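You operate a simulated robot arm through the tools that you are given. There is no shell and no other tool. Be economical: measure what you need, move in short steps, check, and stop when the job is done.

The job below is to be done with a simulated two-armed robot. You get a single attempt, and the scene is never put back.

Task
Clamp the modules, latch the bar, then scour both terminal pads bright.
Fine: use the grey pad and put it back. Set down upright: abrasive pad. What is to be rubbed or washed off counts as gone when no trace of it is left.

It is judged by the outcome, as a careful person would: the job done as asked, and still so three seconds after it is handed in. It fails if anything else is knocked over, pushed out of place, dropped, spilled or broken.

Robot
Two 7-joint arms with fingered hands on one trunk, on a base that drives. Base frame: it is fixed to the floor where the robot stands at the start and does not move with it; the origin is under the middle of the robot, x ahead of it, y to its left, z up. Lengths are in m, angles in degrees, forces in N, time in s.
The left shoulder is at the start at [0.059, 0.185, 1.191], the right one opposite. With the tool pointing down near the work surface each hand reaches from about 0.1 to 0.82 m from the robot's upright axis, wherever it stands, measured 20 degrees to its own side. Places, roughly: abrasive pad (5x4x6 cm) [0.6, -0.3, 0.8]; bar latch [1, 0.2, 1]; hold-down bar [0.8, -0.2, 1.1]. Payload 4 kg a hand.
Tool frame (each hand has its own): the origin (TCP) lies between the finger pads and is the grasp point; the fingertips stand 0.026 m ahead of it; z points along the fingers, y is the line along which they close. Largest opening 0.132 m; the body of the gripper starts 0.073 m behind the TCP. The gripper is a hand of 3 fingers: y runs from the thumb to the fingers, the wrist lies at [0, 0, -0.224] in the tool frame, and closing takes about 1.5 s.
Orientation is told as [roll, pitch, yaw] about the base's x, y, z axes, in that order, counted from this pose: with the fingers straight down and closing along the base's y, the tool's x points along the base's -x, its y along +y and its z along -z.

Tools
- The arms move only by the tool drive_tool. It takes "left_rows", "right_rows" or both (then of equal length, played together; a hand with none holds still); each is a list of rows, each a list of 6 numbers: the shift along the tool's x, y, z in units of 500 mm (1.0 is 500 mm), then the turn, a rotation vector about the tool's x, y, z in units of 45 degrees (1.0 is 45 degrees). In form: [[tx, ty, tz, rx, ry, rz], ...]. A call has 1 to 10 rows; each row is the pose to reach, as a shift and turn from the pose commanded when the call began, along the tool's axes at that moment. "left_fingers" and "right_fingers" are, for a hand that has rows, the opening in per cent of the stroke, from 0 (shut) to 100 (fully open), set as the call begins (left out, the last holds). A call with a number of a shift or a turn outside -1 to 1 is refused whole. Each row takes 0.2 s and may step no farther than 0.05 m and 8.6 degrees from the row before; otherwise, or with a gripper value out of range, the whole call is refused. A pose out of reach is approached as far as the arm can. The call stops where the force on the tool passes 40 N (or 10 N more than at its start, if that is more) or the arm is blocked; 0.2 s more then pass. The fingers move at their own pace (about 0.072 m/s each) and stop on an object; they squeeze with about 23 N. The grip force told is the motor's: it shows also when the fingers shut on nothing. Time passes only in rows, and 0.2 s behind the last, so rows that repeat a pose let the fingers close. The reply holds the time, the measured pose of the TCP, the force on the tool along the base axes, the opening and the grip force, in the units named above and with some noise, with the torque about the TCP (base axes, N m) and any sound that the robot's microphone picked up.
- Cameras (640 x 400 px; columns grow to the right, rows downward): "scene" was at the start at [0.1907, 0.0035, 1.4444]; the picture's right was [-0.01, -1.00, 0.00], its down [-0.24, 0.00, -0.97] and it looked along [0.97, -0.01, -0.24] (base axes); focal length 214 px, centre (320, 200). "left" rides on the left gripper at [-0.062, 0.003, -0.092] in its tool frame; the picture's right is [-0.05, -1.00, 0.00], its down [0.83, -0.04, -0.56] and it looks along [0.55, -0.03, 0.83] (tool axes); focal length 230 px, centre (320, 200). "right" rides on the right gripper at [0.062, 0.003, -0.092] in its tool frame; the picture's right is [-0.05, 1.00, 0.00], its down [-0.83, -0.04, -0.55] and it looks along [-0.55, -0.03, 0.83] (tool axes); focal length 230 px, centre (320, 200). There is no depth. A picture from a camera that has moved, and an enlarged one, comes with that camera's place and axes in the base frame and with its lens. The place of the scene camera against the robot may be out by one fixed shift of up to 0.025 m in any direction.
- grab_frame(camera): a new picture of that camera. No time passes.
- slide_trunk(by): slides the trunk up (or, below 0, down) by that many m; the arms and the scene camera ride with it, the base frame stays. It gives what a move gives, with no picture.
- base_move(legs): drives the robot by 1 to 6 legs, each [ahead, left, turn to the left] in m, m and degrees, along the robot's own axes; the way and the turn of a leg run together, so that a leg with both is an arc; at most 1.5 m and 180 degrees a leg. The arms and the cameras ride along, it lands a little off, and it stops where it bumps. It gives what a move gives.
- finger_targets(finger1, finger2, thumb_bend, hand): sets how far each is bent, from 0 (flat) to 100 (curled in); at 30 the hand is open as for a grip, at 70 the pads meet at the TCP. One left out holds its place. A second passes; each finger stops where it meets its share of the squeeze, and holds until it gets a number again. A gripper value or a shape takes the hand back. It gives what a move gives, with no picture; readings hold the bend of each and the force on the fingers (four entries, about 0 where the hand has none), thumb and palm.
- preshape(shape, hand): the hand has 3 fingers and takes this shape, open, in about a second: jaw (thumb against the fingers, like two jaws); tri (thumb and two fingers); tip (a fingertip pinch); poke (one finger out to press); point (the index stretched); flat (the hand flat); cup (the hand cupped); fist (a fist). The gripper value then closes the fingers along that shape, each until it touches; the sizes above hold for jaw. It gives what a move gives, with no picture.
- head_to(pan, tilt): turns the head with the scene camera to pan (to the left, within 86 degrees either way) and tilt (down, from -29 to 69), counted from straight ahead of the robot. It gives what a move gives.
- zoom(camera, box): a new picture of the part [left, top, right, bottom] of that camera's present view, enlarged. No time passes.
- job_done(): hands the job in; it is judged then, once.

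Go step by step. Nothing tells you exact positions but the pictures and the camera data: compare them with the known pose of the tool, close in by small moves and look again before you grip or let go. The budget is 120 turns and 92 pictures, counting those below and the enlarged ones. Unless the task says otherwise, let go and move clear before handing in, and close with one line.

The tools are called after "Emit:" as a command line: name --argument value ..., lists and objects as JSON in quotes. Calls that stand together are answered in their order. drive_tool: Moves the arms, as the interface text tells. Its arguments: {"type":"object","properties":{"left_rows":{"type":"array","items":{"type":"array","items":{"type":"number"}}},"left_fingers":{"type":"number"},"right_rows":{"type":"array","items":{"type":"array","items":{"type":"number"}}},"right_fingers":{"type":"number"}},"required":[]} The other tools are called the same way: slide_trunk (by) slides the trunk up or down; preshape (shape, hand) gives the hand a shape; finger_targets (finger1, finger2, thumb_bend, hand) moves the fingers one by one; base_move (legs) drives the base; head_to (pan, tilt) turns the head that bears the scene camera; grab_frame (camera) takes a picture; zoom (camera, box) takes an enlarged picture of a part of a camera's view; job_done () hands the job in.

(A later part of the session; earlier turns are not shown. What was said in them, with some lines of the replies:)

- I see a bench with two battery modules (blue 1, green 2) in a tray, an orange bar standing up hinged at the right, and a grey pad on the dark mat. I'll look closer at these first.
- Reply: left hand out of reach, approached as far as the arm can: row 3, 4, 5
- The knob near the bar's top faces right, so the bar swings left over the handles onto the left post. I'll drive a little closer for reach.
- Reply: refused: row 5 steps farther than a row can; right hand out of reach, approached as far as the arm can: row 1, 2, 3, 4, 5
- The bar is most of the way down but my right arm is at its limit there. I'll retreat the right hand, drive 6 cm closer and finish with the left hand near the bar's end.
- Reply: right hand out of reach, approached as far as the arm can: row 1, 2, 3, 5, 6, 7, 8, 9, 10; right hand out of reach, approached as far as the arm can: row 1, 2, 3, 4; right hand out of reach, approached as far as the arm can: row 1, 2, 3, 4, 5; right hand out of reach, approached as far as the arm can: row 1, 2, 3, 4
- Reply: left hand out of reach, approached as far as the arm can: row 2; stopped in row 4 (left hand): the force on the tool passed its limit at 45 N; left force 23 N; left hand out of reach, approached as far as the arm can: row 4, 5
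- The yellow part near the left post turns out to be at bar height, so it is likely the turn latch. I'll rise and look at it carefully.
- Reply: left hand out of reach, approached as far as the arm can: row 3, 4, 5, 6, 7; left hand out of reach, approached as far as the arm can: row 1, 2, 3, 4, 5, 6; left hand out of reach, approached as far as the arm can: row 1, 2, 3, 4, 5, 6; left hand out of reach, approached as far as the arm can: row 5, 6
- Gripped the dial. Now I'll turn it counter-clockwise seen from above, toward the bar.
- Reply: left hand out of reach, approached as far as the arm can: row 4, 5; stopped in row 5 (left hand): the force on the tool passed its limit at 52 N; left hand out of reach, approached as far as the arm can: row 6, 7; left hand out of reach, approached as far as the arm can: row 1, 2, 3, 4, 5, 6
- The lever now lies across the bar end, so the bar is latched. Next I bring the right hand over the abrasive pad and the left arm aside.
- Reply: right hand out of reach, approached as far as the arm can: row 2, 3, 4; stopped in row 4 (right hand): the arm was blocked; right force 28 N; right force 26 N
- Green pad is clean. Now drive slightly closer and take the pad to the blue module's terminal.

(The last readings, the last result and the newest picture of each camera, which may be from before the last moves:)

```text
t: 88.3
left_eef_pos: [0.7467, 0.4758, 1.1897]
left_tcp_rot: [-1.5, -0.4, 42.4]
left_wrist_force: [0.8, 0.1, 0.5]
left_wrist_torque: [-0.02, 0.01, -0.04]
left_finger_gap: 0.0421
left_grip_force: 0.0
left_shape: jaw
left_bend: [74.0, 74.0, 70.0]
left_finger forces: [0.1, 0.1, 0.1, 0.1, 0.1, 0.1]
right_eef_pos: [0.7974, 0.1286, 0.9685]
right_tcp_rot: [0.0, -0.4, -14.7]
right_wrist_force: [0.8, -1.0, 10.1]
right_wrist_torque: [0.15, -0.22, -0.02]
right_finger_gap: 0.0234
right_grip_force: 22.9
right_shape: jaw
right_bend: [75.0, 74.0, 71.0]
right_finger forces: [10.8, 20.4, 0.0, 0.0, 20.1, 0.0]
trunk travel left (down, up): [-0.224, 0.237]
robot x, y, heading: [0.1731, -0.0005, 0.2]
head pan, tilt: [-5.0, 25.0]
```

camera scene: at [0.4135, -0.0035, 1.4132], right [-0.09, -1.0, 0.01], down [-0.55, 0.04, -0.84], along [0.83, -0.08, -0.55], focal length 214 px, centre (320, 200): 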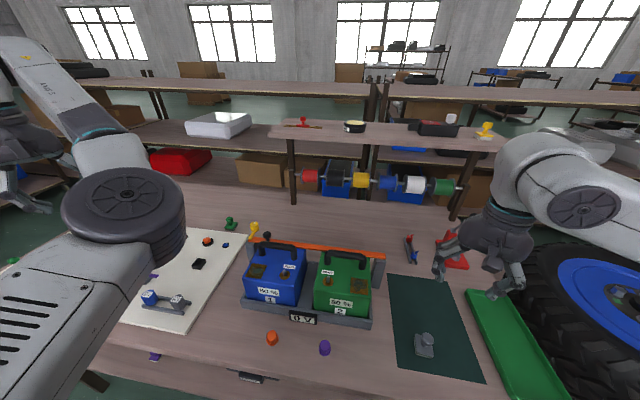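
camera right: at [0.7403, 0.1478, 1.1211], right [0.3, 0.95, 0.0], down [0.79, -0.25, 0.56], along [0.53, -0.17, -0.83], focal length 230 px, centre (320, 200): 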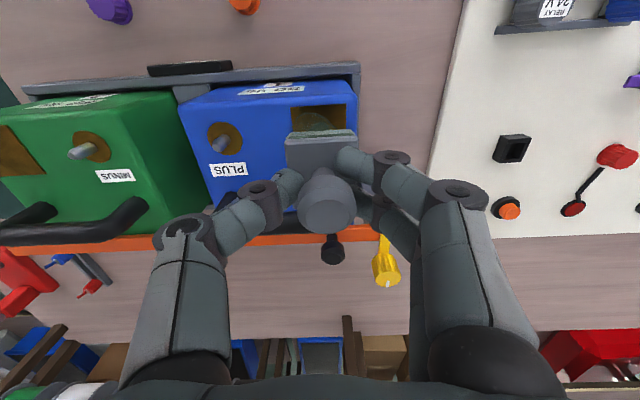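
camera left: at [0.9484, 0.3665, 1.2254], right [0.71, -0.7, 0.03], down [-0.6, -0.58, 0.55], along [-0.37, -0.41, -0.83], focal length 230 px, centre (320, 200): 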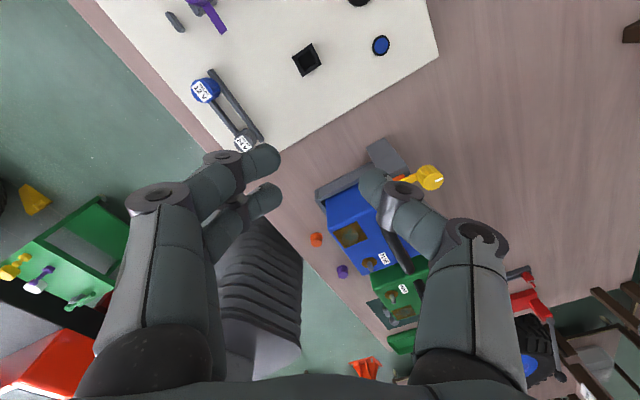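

Emit:
drive_tool --right_rows '[[0.04, 0, 0.003, 0, 0, 0], [-0.04, 0, 0.003, 0, 0, 0], [0.04, 0.025, 0.003, 0, 0, 0], [-0.04, 0.025, 0.003, 0, 0, 0], [0.04, 0, 0.003, 0, 0, 0], [-0.04, 0, 0.003, 0, 0, 0], [0.04, -0.025, 0.003, 0, 0, 0], [-0.04, -0.025, 0.003, 0, 0, 0], [0.04, -0.025, 0.003, 0, 0, 0], [0, 0, 0.003, 0, 0, 0]]'

Emit:
drive_tool --right_rows '[[-0.04, 0.02, 0, 0, 0, 0], [0.04, 0.02, 0, 0, 0, 0], [-0.04, 0, 0, 0, 0, 0], [0.04, 0, 0, 0, 0, 0], [-0.04, -0.02, 0, 0, 0, 0], [0.04, -0.02, 0, 0, 0, 0], [-0.04, 0.02, 0, 0, 0, 0], [0.04, 0.02, 0, 0, 0, 0], [0, 0, 0, 0, 0, 0]]'

Emit:
drive_tool --right_rows '[[0, 0, -0.06, 0, 0, 0], [0, 0, -0.14, 0, 0, 0], [0, 0, -0.22, 0, 0, 0], [-0.02, -0.06, -0.24, 0, 0, 0], [-0.01, -0.14, -0.24, 0, 0, 0], [0, -0.22, -0.24, 0, 0, 0], [0, -0.3, -0.24, 0, 0, 0], [0, -0.38, -0.24, 0, 0, 0], [0, -0.46, -0.24, 0, 0, 0]]'

Emit:
zoom --camera "scene" --box '[240, 205, 320, 265]'

```text
t: 90.5
left_eef_pos: [0.7449, 0.4759, 1.1908]
left_tcp_rot: [-1.7, -0.5, 42.4]
left_wrist_force: [0.7, 0.9, -0.2]
left_wrist_torque: [-0.02, 0.02, -0.03]
left_finger_gap: 0.042
left_grip_force: 0.0
left_shape: jaw
left_bend: [74.0, 74.0, 70.0]
left_finger forces: [0.1, 0.0, 0.1, 0.0, 0.0, 0.0]
right_eef_pos: [0.7946, 0.1279, 0.9657]
right_tcp_rot: [-0.1, -0.4, -14.7]
right_wrist_force: [-8.2, -4.3, 27.6]
right_wrist_torque: [-0.08, 0.2, 0.0]
right_finger_gap: 0.0253
right_grip_force: 22.9
right_shape: jaw
right_bend: [76.0, 76.0, 72.0]
right_finger forces: [14.9, 24.1, 0.1, 0.0, 32.1, 0.1]
trunk travel left (down, up): [-0.224, 0.237]
robot x, y, heading: [0.1696, 0.0002, -0.2]
head pan, tilt: [-5.0, 25.0]
```

```text
t: 92.5
left_eef_pos: [0.7424, 0.4753, 1.1907]
left_tcp_rot: [-1.7, -0.6, 42.5]
left_wrist_force: [0.3, -0.4, 0.1]
left_wrist_torque: [0.0, 0.03, 0.01]
left_finger_gap: 0.0419
left_grip_force: 0.0
left_shape: jaw
left_bend: [74.0, 74.0, 70.0]
left_finger forces: [0.0, 0.1, 0.0, 0.0, 0.1, 0.0]
right_eef_pos: [0.7937, 0.1312, 0.9656]
right_tcp_rot: [0.0, -0.4, -14.6]
right_wrist_force: [-6.4, 2.6, 26.3]
right_wrist_torque: [0.15, 0.09, 0.03]
right_finger_gap: 0.0249
right_grip_force: 22.9
right_shape: jaw
right_bend: [76.0, 76.0, 72.0]
right_finger forces: [21.8, 28.0, 0.0, 0.0, 24.0, 0.0]
trunk travel left (down, up): [-0.224, 0.237]
robot x, y, heading: [0.1688, 0.0, -0.4]
head pan, tilt: [-5.0, 25.0]
```

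```text
t: 94.5
left_eef_pos: [0.7476, 0.4748, 1.1902]
left_tcp_rot: [-1.5, -0.5, 42.5]
left_wrist_force: [-0.3, -0.6, 0.1]
left_wrist_torque: [-0.01, -0.03, -0.02]
left_finger_gap: 0.0418
left_grip_force: 0.1
left_shape: jaw
left_bend: [74.0, 74.0, 70.0]
left_finger forces: [0.0, 0.0, 0.1, 0.1, 0.0, 0.0]
right_eef_pos: [0.737, -0.0976, 1.0852]
right_tcp_rot: [0.0, -0.2, -14.8]
right_wrist_force: [0.3, 0.4, -1.3]
right_wrist_torque: [0.04, 0.0, -0.01]
right_finger_gap: 0.0232
right_grip_force: 23.0
right_shape: jaw
right_bend: [75.0, 74.0, 71.0]
right_finger forces: [9.7, 12.0, 0.0, 0.2, 17.2, 0.0]
trunk travel left (down, up): [-0.224, 0.237]
robot x, y, heading: [0.1673, -0.0046, -0.2]
head pan, tilt: [-5.0, 25.0]
```

```text
6.67 times, centred on (280, 235) of scene
camera zoom: at [0.3559, -0.0052, 1.4132], right [-0.09, -1.0, 0.01], down [-0.55, 0.04, -0.84], along [0.83, -0.08, -0.55], focal length 1430 px, centre (587, -33)
```

zoom: 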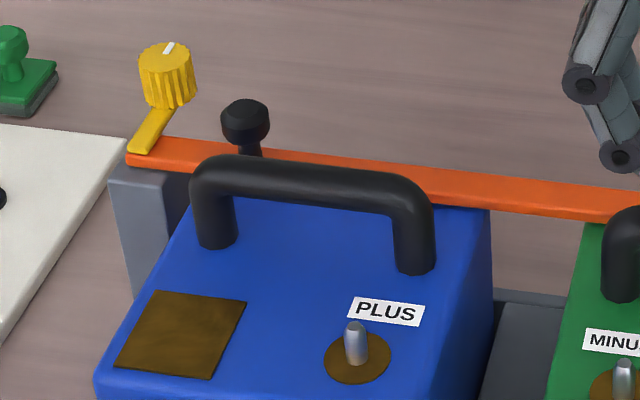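

Emit:
base_move --legs '[[-0.08, 0, 0]]'

Emit:
zoom --camera "scene" --box '[255, 205, 295, 235]'

```text
t: 95.6
left_eef_pos: [0.6684, 0.4753, 1.1889]
left_tcp_rot: [-1.5, -0.5, 42.4]
left_wrist_force: [-0.3, 1.0, 1.0]
left_wrist_torque: [-0.01, 0.02, 0.03]
left_finger_gap: 0.042
left_grip_force: 0.1
left_shape: jaw
left_bend: [74.0, 74.0, 70.0]
left_finger forces: [0.0, 0.1, 0.0, 0.0, 0.0, 0.1]
right_eef_pos: [0.6585, -0.0959, 1.0834]
right_tcp_rot: [-0.1, -0.2, -14.8]
right_wrist_force: [-0.4, -0.6, -0.9]
right_wrist_torque: [0.04, -0.03, 0.02]
right_finger_gap: 0.023
right_grip_force: 22.5
right_shape: jaw
right_bend: [75.0, 74.0, 71.0]
right_finger forces: [9.8, 12.0, 0.0, 0.1, 17.2, 0.0]
trunk travel left (down, up): [-0.224, 0.237]
robot x, y, heading: [0.0928, -0.0004, -0.1]
head pan, tilt: [-5.0, 25.0]
```

```text
13.33 times, centred on (275, 220) of scene
camera zoom: at [0.2776, -0.0034, 1.4129], right [-0.09, -1.0, 0.01], down [-0.55, 0.04, -0.84], along [0.83, -0.08, -0.55], focal length 2860 px, centre (920, -67)
```

zoom: 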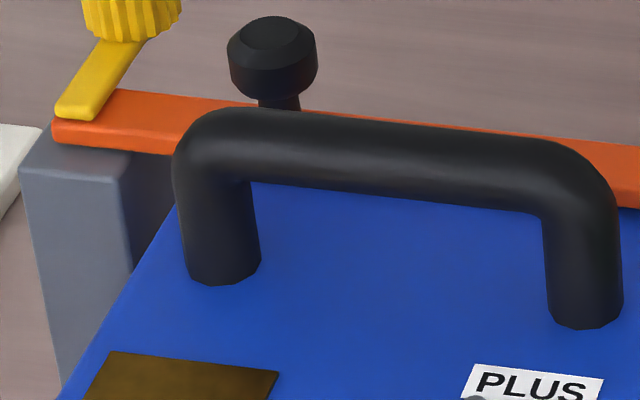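

Emit:
drive_tool --right_rows '[[-0.004, -0.08, 0, 0, 0, 0], [-0.01, -0.16, 0, 0, 0, 0], [-0.016, -0.24, 0, 0, 0, 0], [-0.022, -0.32, 0, 0, 0, 0], [-0.031, -0.418, 0.0, 0, 0, 0], [-0.031, -0.418, 0.09, 0, 0, 0], [-0.031, -0.418, 0.18, 0, 0, 0], [-0.031, -0.418, 0.27, 0, 0, 0], [-0.031, -0.418, 0.36, 0, 0, 0], [-0.031, -0.418, 0.43, 0, 0, 0]]'

Emit:
grab_frame --camera "right"

Emit:
zoom --camera "scene" --box '[250, 195, 410, 315]'

```text
t: 97.8
left_eef_pos: [0.6684, 0.4746, 1.1886]
left_tcp_rot: [-1.6, -0.4, 42.4]
left_wrist_force: [-0.3, 0.1, -0.1]
left_wrist_torque: [-0.05, 0.0, 0.0]
left_finger_gap: 0.0418
left_grip_force: 0.2
left_shape: jaw
left_bend: [74.0, 74.0, 70.0]
left_finger forces: [0.0, 0.1, 0.1, 0.1, 0.1, 0.1]
right_eef_pos: [0.6203, -0.3024, 0.8696]
right_tcp_rot: [-0.1, -0.4, -14.7]
right_wrist_force: [0.5, 0.0, -0.5]
right_wrist_torque: [0.03, 0.0, -0.03]
right_finger_gap: 0.0224
right_grip_force: 23.1
right_shape: jaw
right_bend: [75.0, 74.0, 71.0]
right_finger forces: [9.9, 11.5, 0.1, 0.1, 17.2, 0.0]
trunk travel left (down, up): [-0.224, 0.237]
robot x, y, heading: [0.0909, -0.0014, -0.0]
head pan, tilt: [-5.0, 25.0]
```

```text
20 pictures are left
camera right: at [0.5621, -0.2825, 0.9612], right [0.3, 0.95, 0.0], down [0.79, -0.25, 0.56], along [0.53, -0.17, -0.83], focal length 230 px, centre (320, 200)
```

right: 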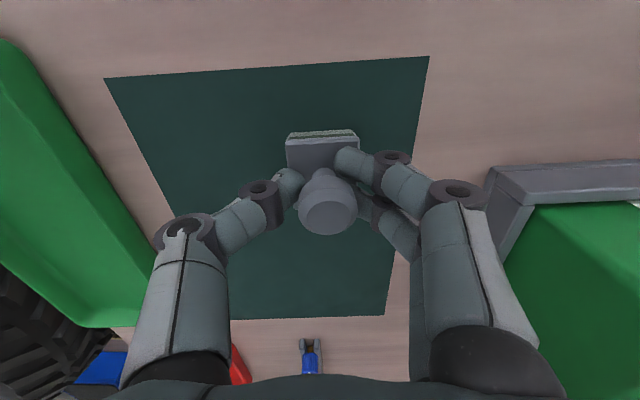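

```text
3.33 times, centred on (330, 255) of scene
camera zoom: at [0.2773, -0.0038, 1.4131], right [-0.09, -1.0, 0.01], down [-0.55, 0.04, -0.84], along [0.83, -0.08, -0.55], focal length 715 px, centre (287, 17)
```

zoom: 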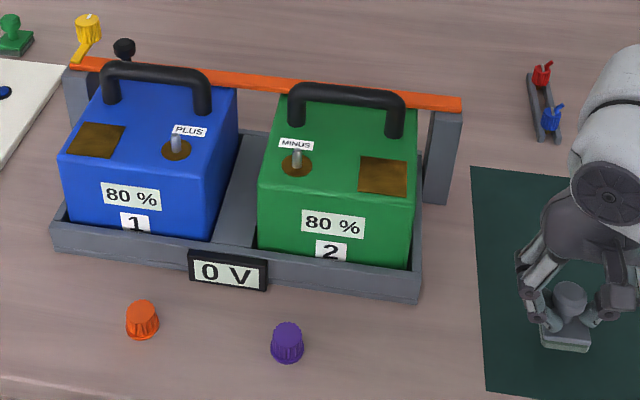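

Emit:
drive_tool --right_rows '[[0, 0, 0.02, 0, 0, 0], [0, 0, 0.036, 0, 0, 0], [0, 0, 0.044, 0, 0, 0]]'

Emit:
drive_tool --right_rows '[[0, 0, 0.005, 0, 0, 0], [0, 0, 0.008, 0, 0, 0]]'

```text
t: 98.6
left_eef_pos: [0.6678, 0.4753, 1.1876]
left_tcp_rot: [-1.6, -0.3, 42.4]
left_wrist_force: [0.3, -0.3, 0.4]
left_wrist_torque: [-0.03, 0.01, -0.02]
left_finger_gap: 0.0419
left_grip_force: 0.0
left_shape: jaw
left_bend: [74.0, 74.0, 70.0]
left_finger forces: [0.0, 0.0, 0.1, 0.0, 0.0, 0.0]
right_eef_pos: [0.6204, -0.302, 0.8468]
right_tcp_rot: [-0.2, -0.2, -14.8]
right_wrist_force: [-0.1, 0.7, -1.0]
right_wrist_torque: [-0.04, 0.0, 0.0]
right_finger_gap: 0.0227
right_grip_force: 23.3
right_shape: jaw
right_bend: [75.0, 74.0, 71.0]
right_finger forces: [10.0, 11.3, 0.0, 0.0, 17.1, 0.0]
trunk travel left (down, up): [-0.224, 0.237]
robot x, y, heading: [0.0896, 0.002, -0.2]
head pan, tilt: [-5.0, 25.0]
```

```text
t: 99.2
left_eef_pos: [0.6683, 0.4746, 1.1891]
left_tcp_rot: [-1.7, -0.4, 42.4]
left_wrist_force: [-0.6, 0.0, -0.2]
left_wrist_torque: [0.02, 0.01, 0.04]
left_finger_gap: 0.0422
left_grip_force: 0.0
left_shape: jaw
left_bend: [74.0, 74.0, 70.0]
left_finger forces: [0.1, 0.0, 0.0, 0.1, 0.0, 0.1]
right_eef_pos: [0.6198, -0.3016, 0.8439]
right_tcp_rot: [-0.1, -0.3, -14.8]
right_wrist_force: [0.7, -0.7, 2.0]
right_wrist_torque: [0.06, -0.05, -0.01]
right_finger_gap: 0.0226
right_grip_force: 23.1
right_shape: jaw
right_bend: [75.0, 74.0, 71.0]
right_finger forces: [9.9, 13.1, 0.0, 0.0, 17.3, 0.0]
trunk travel left (down, up): [-0.224, 0.237]
robot x, y, heading: [0.0904, 0.0008, -0.2]
head pan, tilt: [-5.0, 25.0]
```

Light contact now; press 2 mm to seat it flat, then release and rise.

Emit:
drive_tool --right_rows '[[0, 0, 0.003, 0, 0, 0], [0, 0, 0.004, 0, 0, 0]]'

Emit:
drive_tool --right_rows '[[0, 0, 0, 0, 0, 0], [0, 0, 0, 0, 0, 0], [0, 0, 0, 0, 0, 0], [0, 0, 0, 0, 0, 0]]' --right_fingers 50

Emit:
grab_frame --camera "right"

```text
t: 99.8
left_eef_pos: [0.6675, 0.4769, 1.1891]
left_tcp_rot: [-1.6, -0.5, 42.4]
left_wrist_force: [0.8, 0.3, -0.2]
left_wrist_torque: [0.0, 0.01, 0.01]
left_finger_gap: 0.0422
left_grip_force: 0.1
left_shape: jaw
left_bend: [74.0, 74.0, 70.0]
left_finger forces: [0.0, 0.0, 0.0, 0.1, 0.0, 0.1]
right_eef_pos: [0.6213, -0.302, 0.8426]
right_tcp_rot: [0.1, -0.4, -14.7]
right_wrist_force: [-1.3, -0.2, 10.4]
right_wrist_torque: [0.18, -0.24, 0.02]
right_finger_gap: 0.0229
right_grip_force: 23.1
right_shape: jaw
right_bend: [75.0, 74.0, 71.0]
right_finger forces: [11.1, 20.9, 0.1, 0.1, 19.9, 0.1]
trunk travel left (down, up): [-0.224, 0.237]
robot x, y, heading: [0.0904, 0.0025, -0.1]
head pan, tilt: [-5.0, 25.0]
```

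```text
t: 100.8
left_eef_pos: [0.6685, 0.4747, 1.1889]
left_tcp_rot: [-1.6, -0.5, 42.4]
left_wrist_force: [0.1, 0.0, -0.3]
left_wrist_torque: [-0.01, 0.01, 0.02]
left_finger_gap: 0.0421
left_grip_force: 0.0
left_shape: jaw
left_bend: [74.0, 74.0, 70.0]
left_finger forces: [0.0, 0.0, 0.0, 0.0, 0.1, 0.1]
right_eef_pos: [0.6202, -0.3018, 0.8409]
right_tcp_rot: [0.0, -0.2, -14.7]
right_wrist_force: [1.2, -0.2, -0.1]
right_wrist_torque: [-0.01, -0.01, 0.0]
right_finger_gap: 0.0654
right_grip_force: 0.0
right_shape: jaw
right_bend: [73.0, 73.0, 70.0]
right_finger forces: [0.0, 0.0, 0.0, 0.0, 0.1, 0.1]
trunk travel left (down, up): [-0.224, 0.237]
robot x, y, heading: [0.0907, 0.0044, 0.1]
head pan, tilt: [-5.0, 25.0]
```

```text
18 pictures are left
camera right: at [0.5626, -0.2826, 0.9331], right [0.3, 0.95, 0.0], down [0.79, -0.25, 0.56], along [0.53, -0.17, -0.83], focal length 230 px, centre (320, 200)
```

right: 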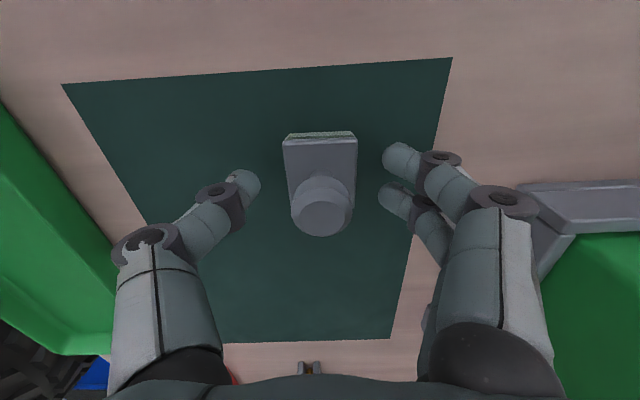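

The pad stands upright where it was. I'll raise the hand clear and do a last check of the latch and both terminals.

Emit:
drive_tool --right_rows '[[0, 0, -0.06, 0, 0, 0], [0, 0, -0.14, 0, 0, 0], [0, 0, -0.22, 0, 0, 0], [0, 0, -0.3, 0, 0, 0], [0, 0, -0.38, 0, 0, 0], [0, -0.08, -0.42, 0, 0, 0], [0, -0.16, -0.42, 0, 0, 0]]'

Emit:
zoom --camera "scene" --box '[250, 190, 370, 280]'

Emit:
grab_frame --camera "scene"

Emit:
zoom --camera "scene" --box '[330, 225, 370, 255]'

Emit:
zoom --camera "scene" --box '[255, 215, 295, 245]'

```text
t: 102.4
left_eef_pos: [0.6688, 0.4741, 1.1881]
left_tcp_rot: [-1.5, -0.3, 42.3]
left_wrist_force: [0.3, -0.1, 0.5]
left_wrist_torque: [-0.01, 0.0, -0.02]
left_finger_gap: 0.0419
left_grip_force: 0.1
left_shape: jaw
left_bend: [74.0, 74.0, 70.0]
left_finger forces: [0.0, 0.1, 0.0, 0.0, 0.1, 0.1]
right_eef_pos: [0.5992, -0.3788, 1.0518]
right_tcp_rot: [0.0, -0.2, -14.6]
right_wrist_force: [1.1, -0.1, 0.6]
right_wrist_torque: [-0.01, 0.02, 0.02]
right_finger_gap: 0.0655
right_grip_force: 0.0
right_shape: jaw
right_bend: [73.0, 73.0, 70.0]
right_finger forces: [0.0, 0.1, 0.1, 0.1, 0.1, 0.1]
trunk travel left (down, up): [-0.224, 0.237]
robot x, y, heading: [0.09, 0.0016, -0.1]
head pan, tilt: [-5.0, 25.0]
```

```text
4.44 times, centred on (310, 235) of scene
camera zoom: at [0.2765, -0.0044, 1.4132], right [-0.09, -1.0, 0.01], down [-0.55, 0.04, -0.84], along [0.83, -0.08, -0.55], focal length 953 px, centre (364, 44)
```

zoom: 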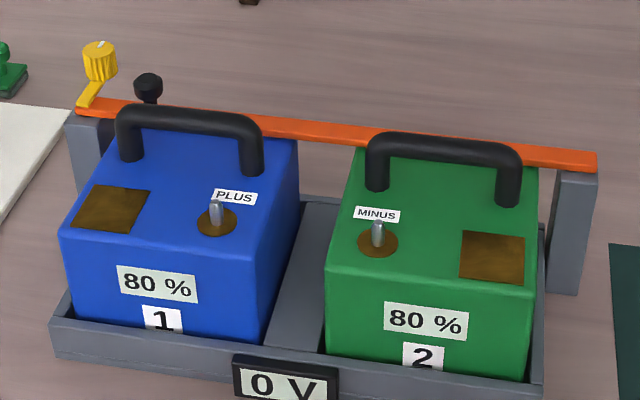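

```text
16 pictures are left
camera scene: at [0.2765, -0.0044, 1.4132], right [-0.09, -1.0, 0.01], down [-0.55, 0.04, -0.84], along [0.83, -0.08, -0.55], focal length 214 px, centre (320, 200)
```

scene: 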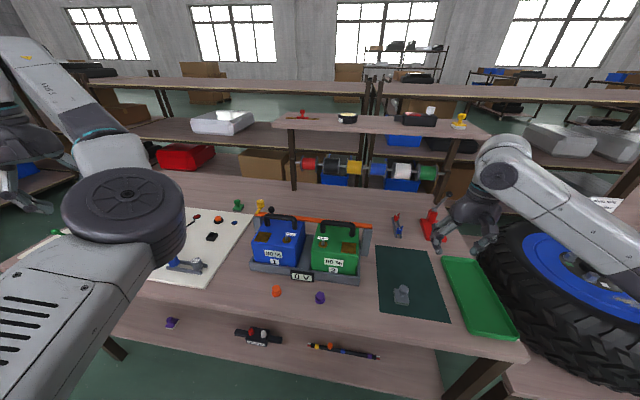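

```text
13.33 times, centred on (350, 240) of scene
camera zoom: at [0.2765, -0.0044, 1.4132], right [-0.09, -1.0, 0.01], down [-0.55, 0.04, -0.84], along [0.83, -0.08, -0.55], focal length 2860 px, centre (-80, -333)
```

zoom: 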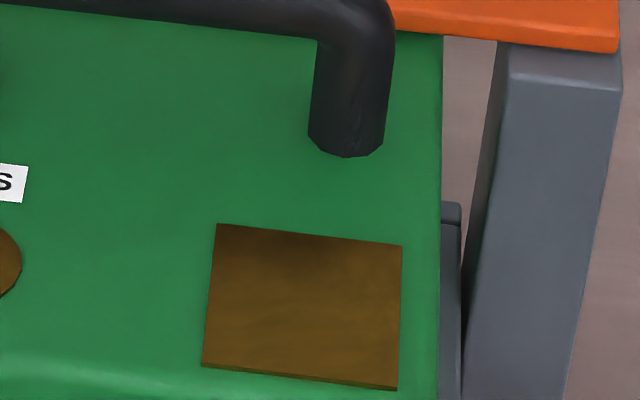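

```text
13.33 times, centred on (275, 230) of scene
camera zoom: at [0.2765, -0.0044, 1.4132], right [-0.09, -1.0, 0.01], down [-0.55, 0.04, -0.84], along [0.83, -0.08, -0.55], focal length 2860 px, centre (920, -200)
```

zoom: 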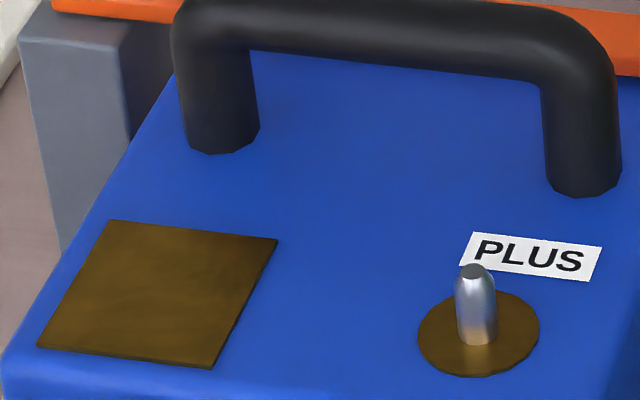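

Both terminal pads show no trace of deposit, the bar is down with the latch lever across it, and the abrasive pad stands upright in its place. I'm handing in.

Emit:
job_done

```text
The job is handed in.
```

The hold-down bar is down over the modules with its latch turned across the bar end. Both terminal pads show no trace of deposit in the last close-ups, and the grey pad is back upright in its place.
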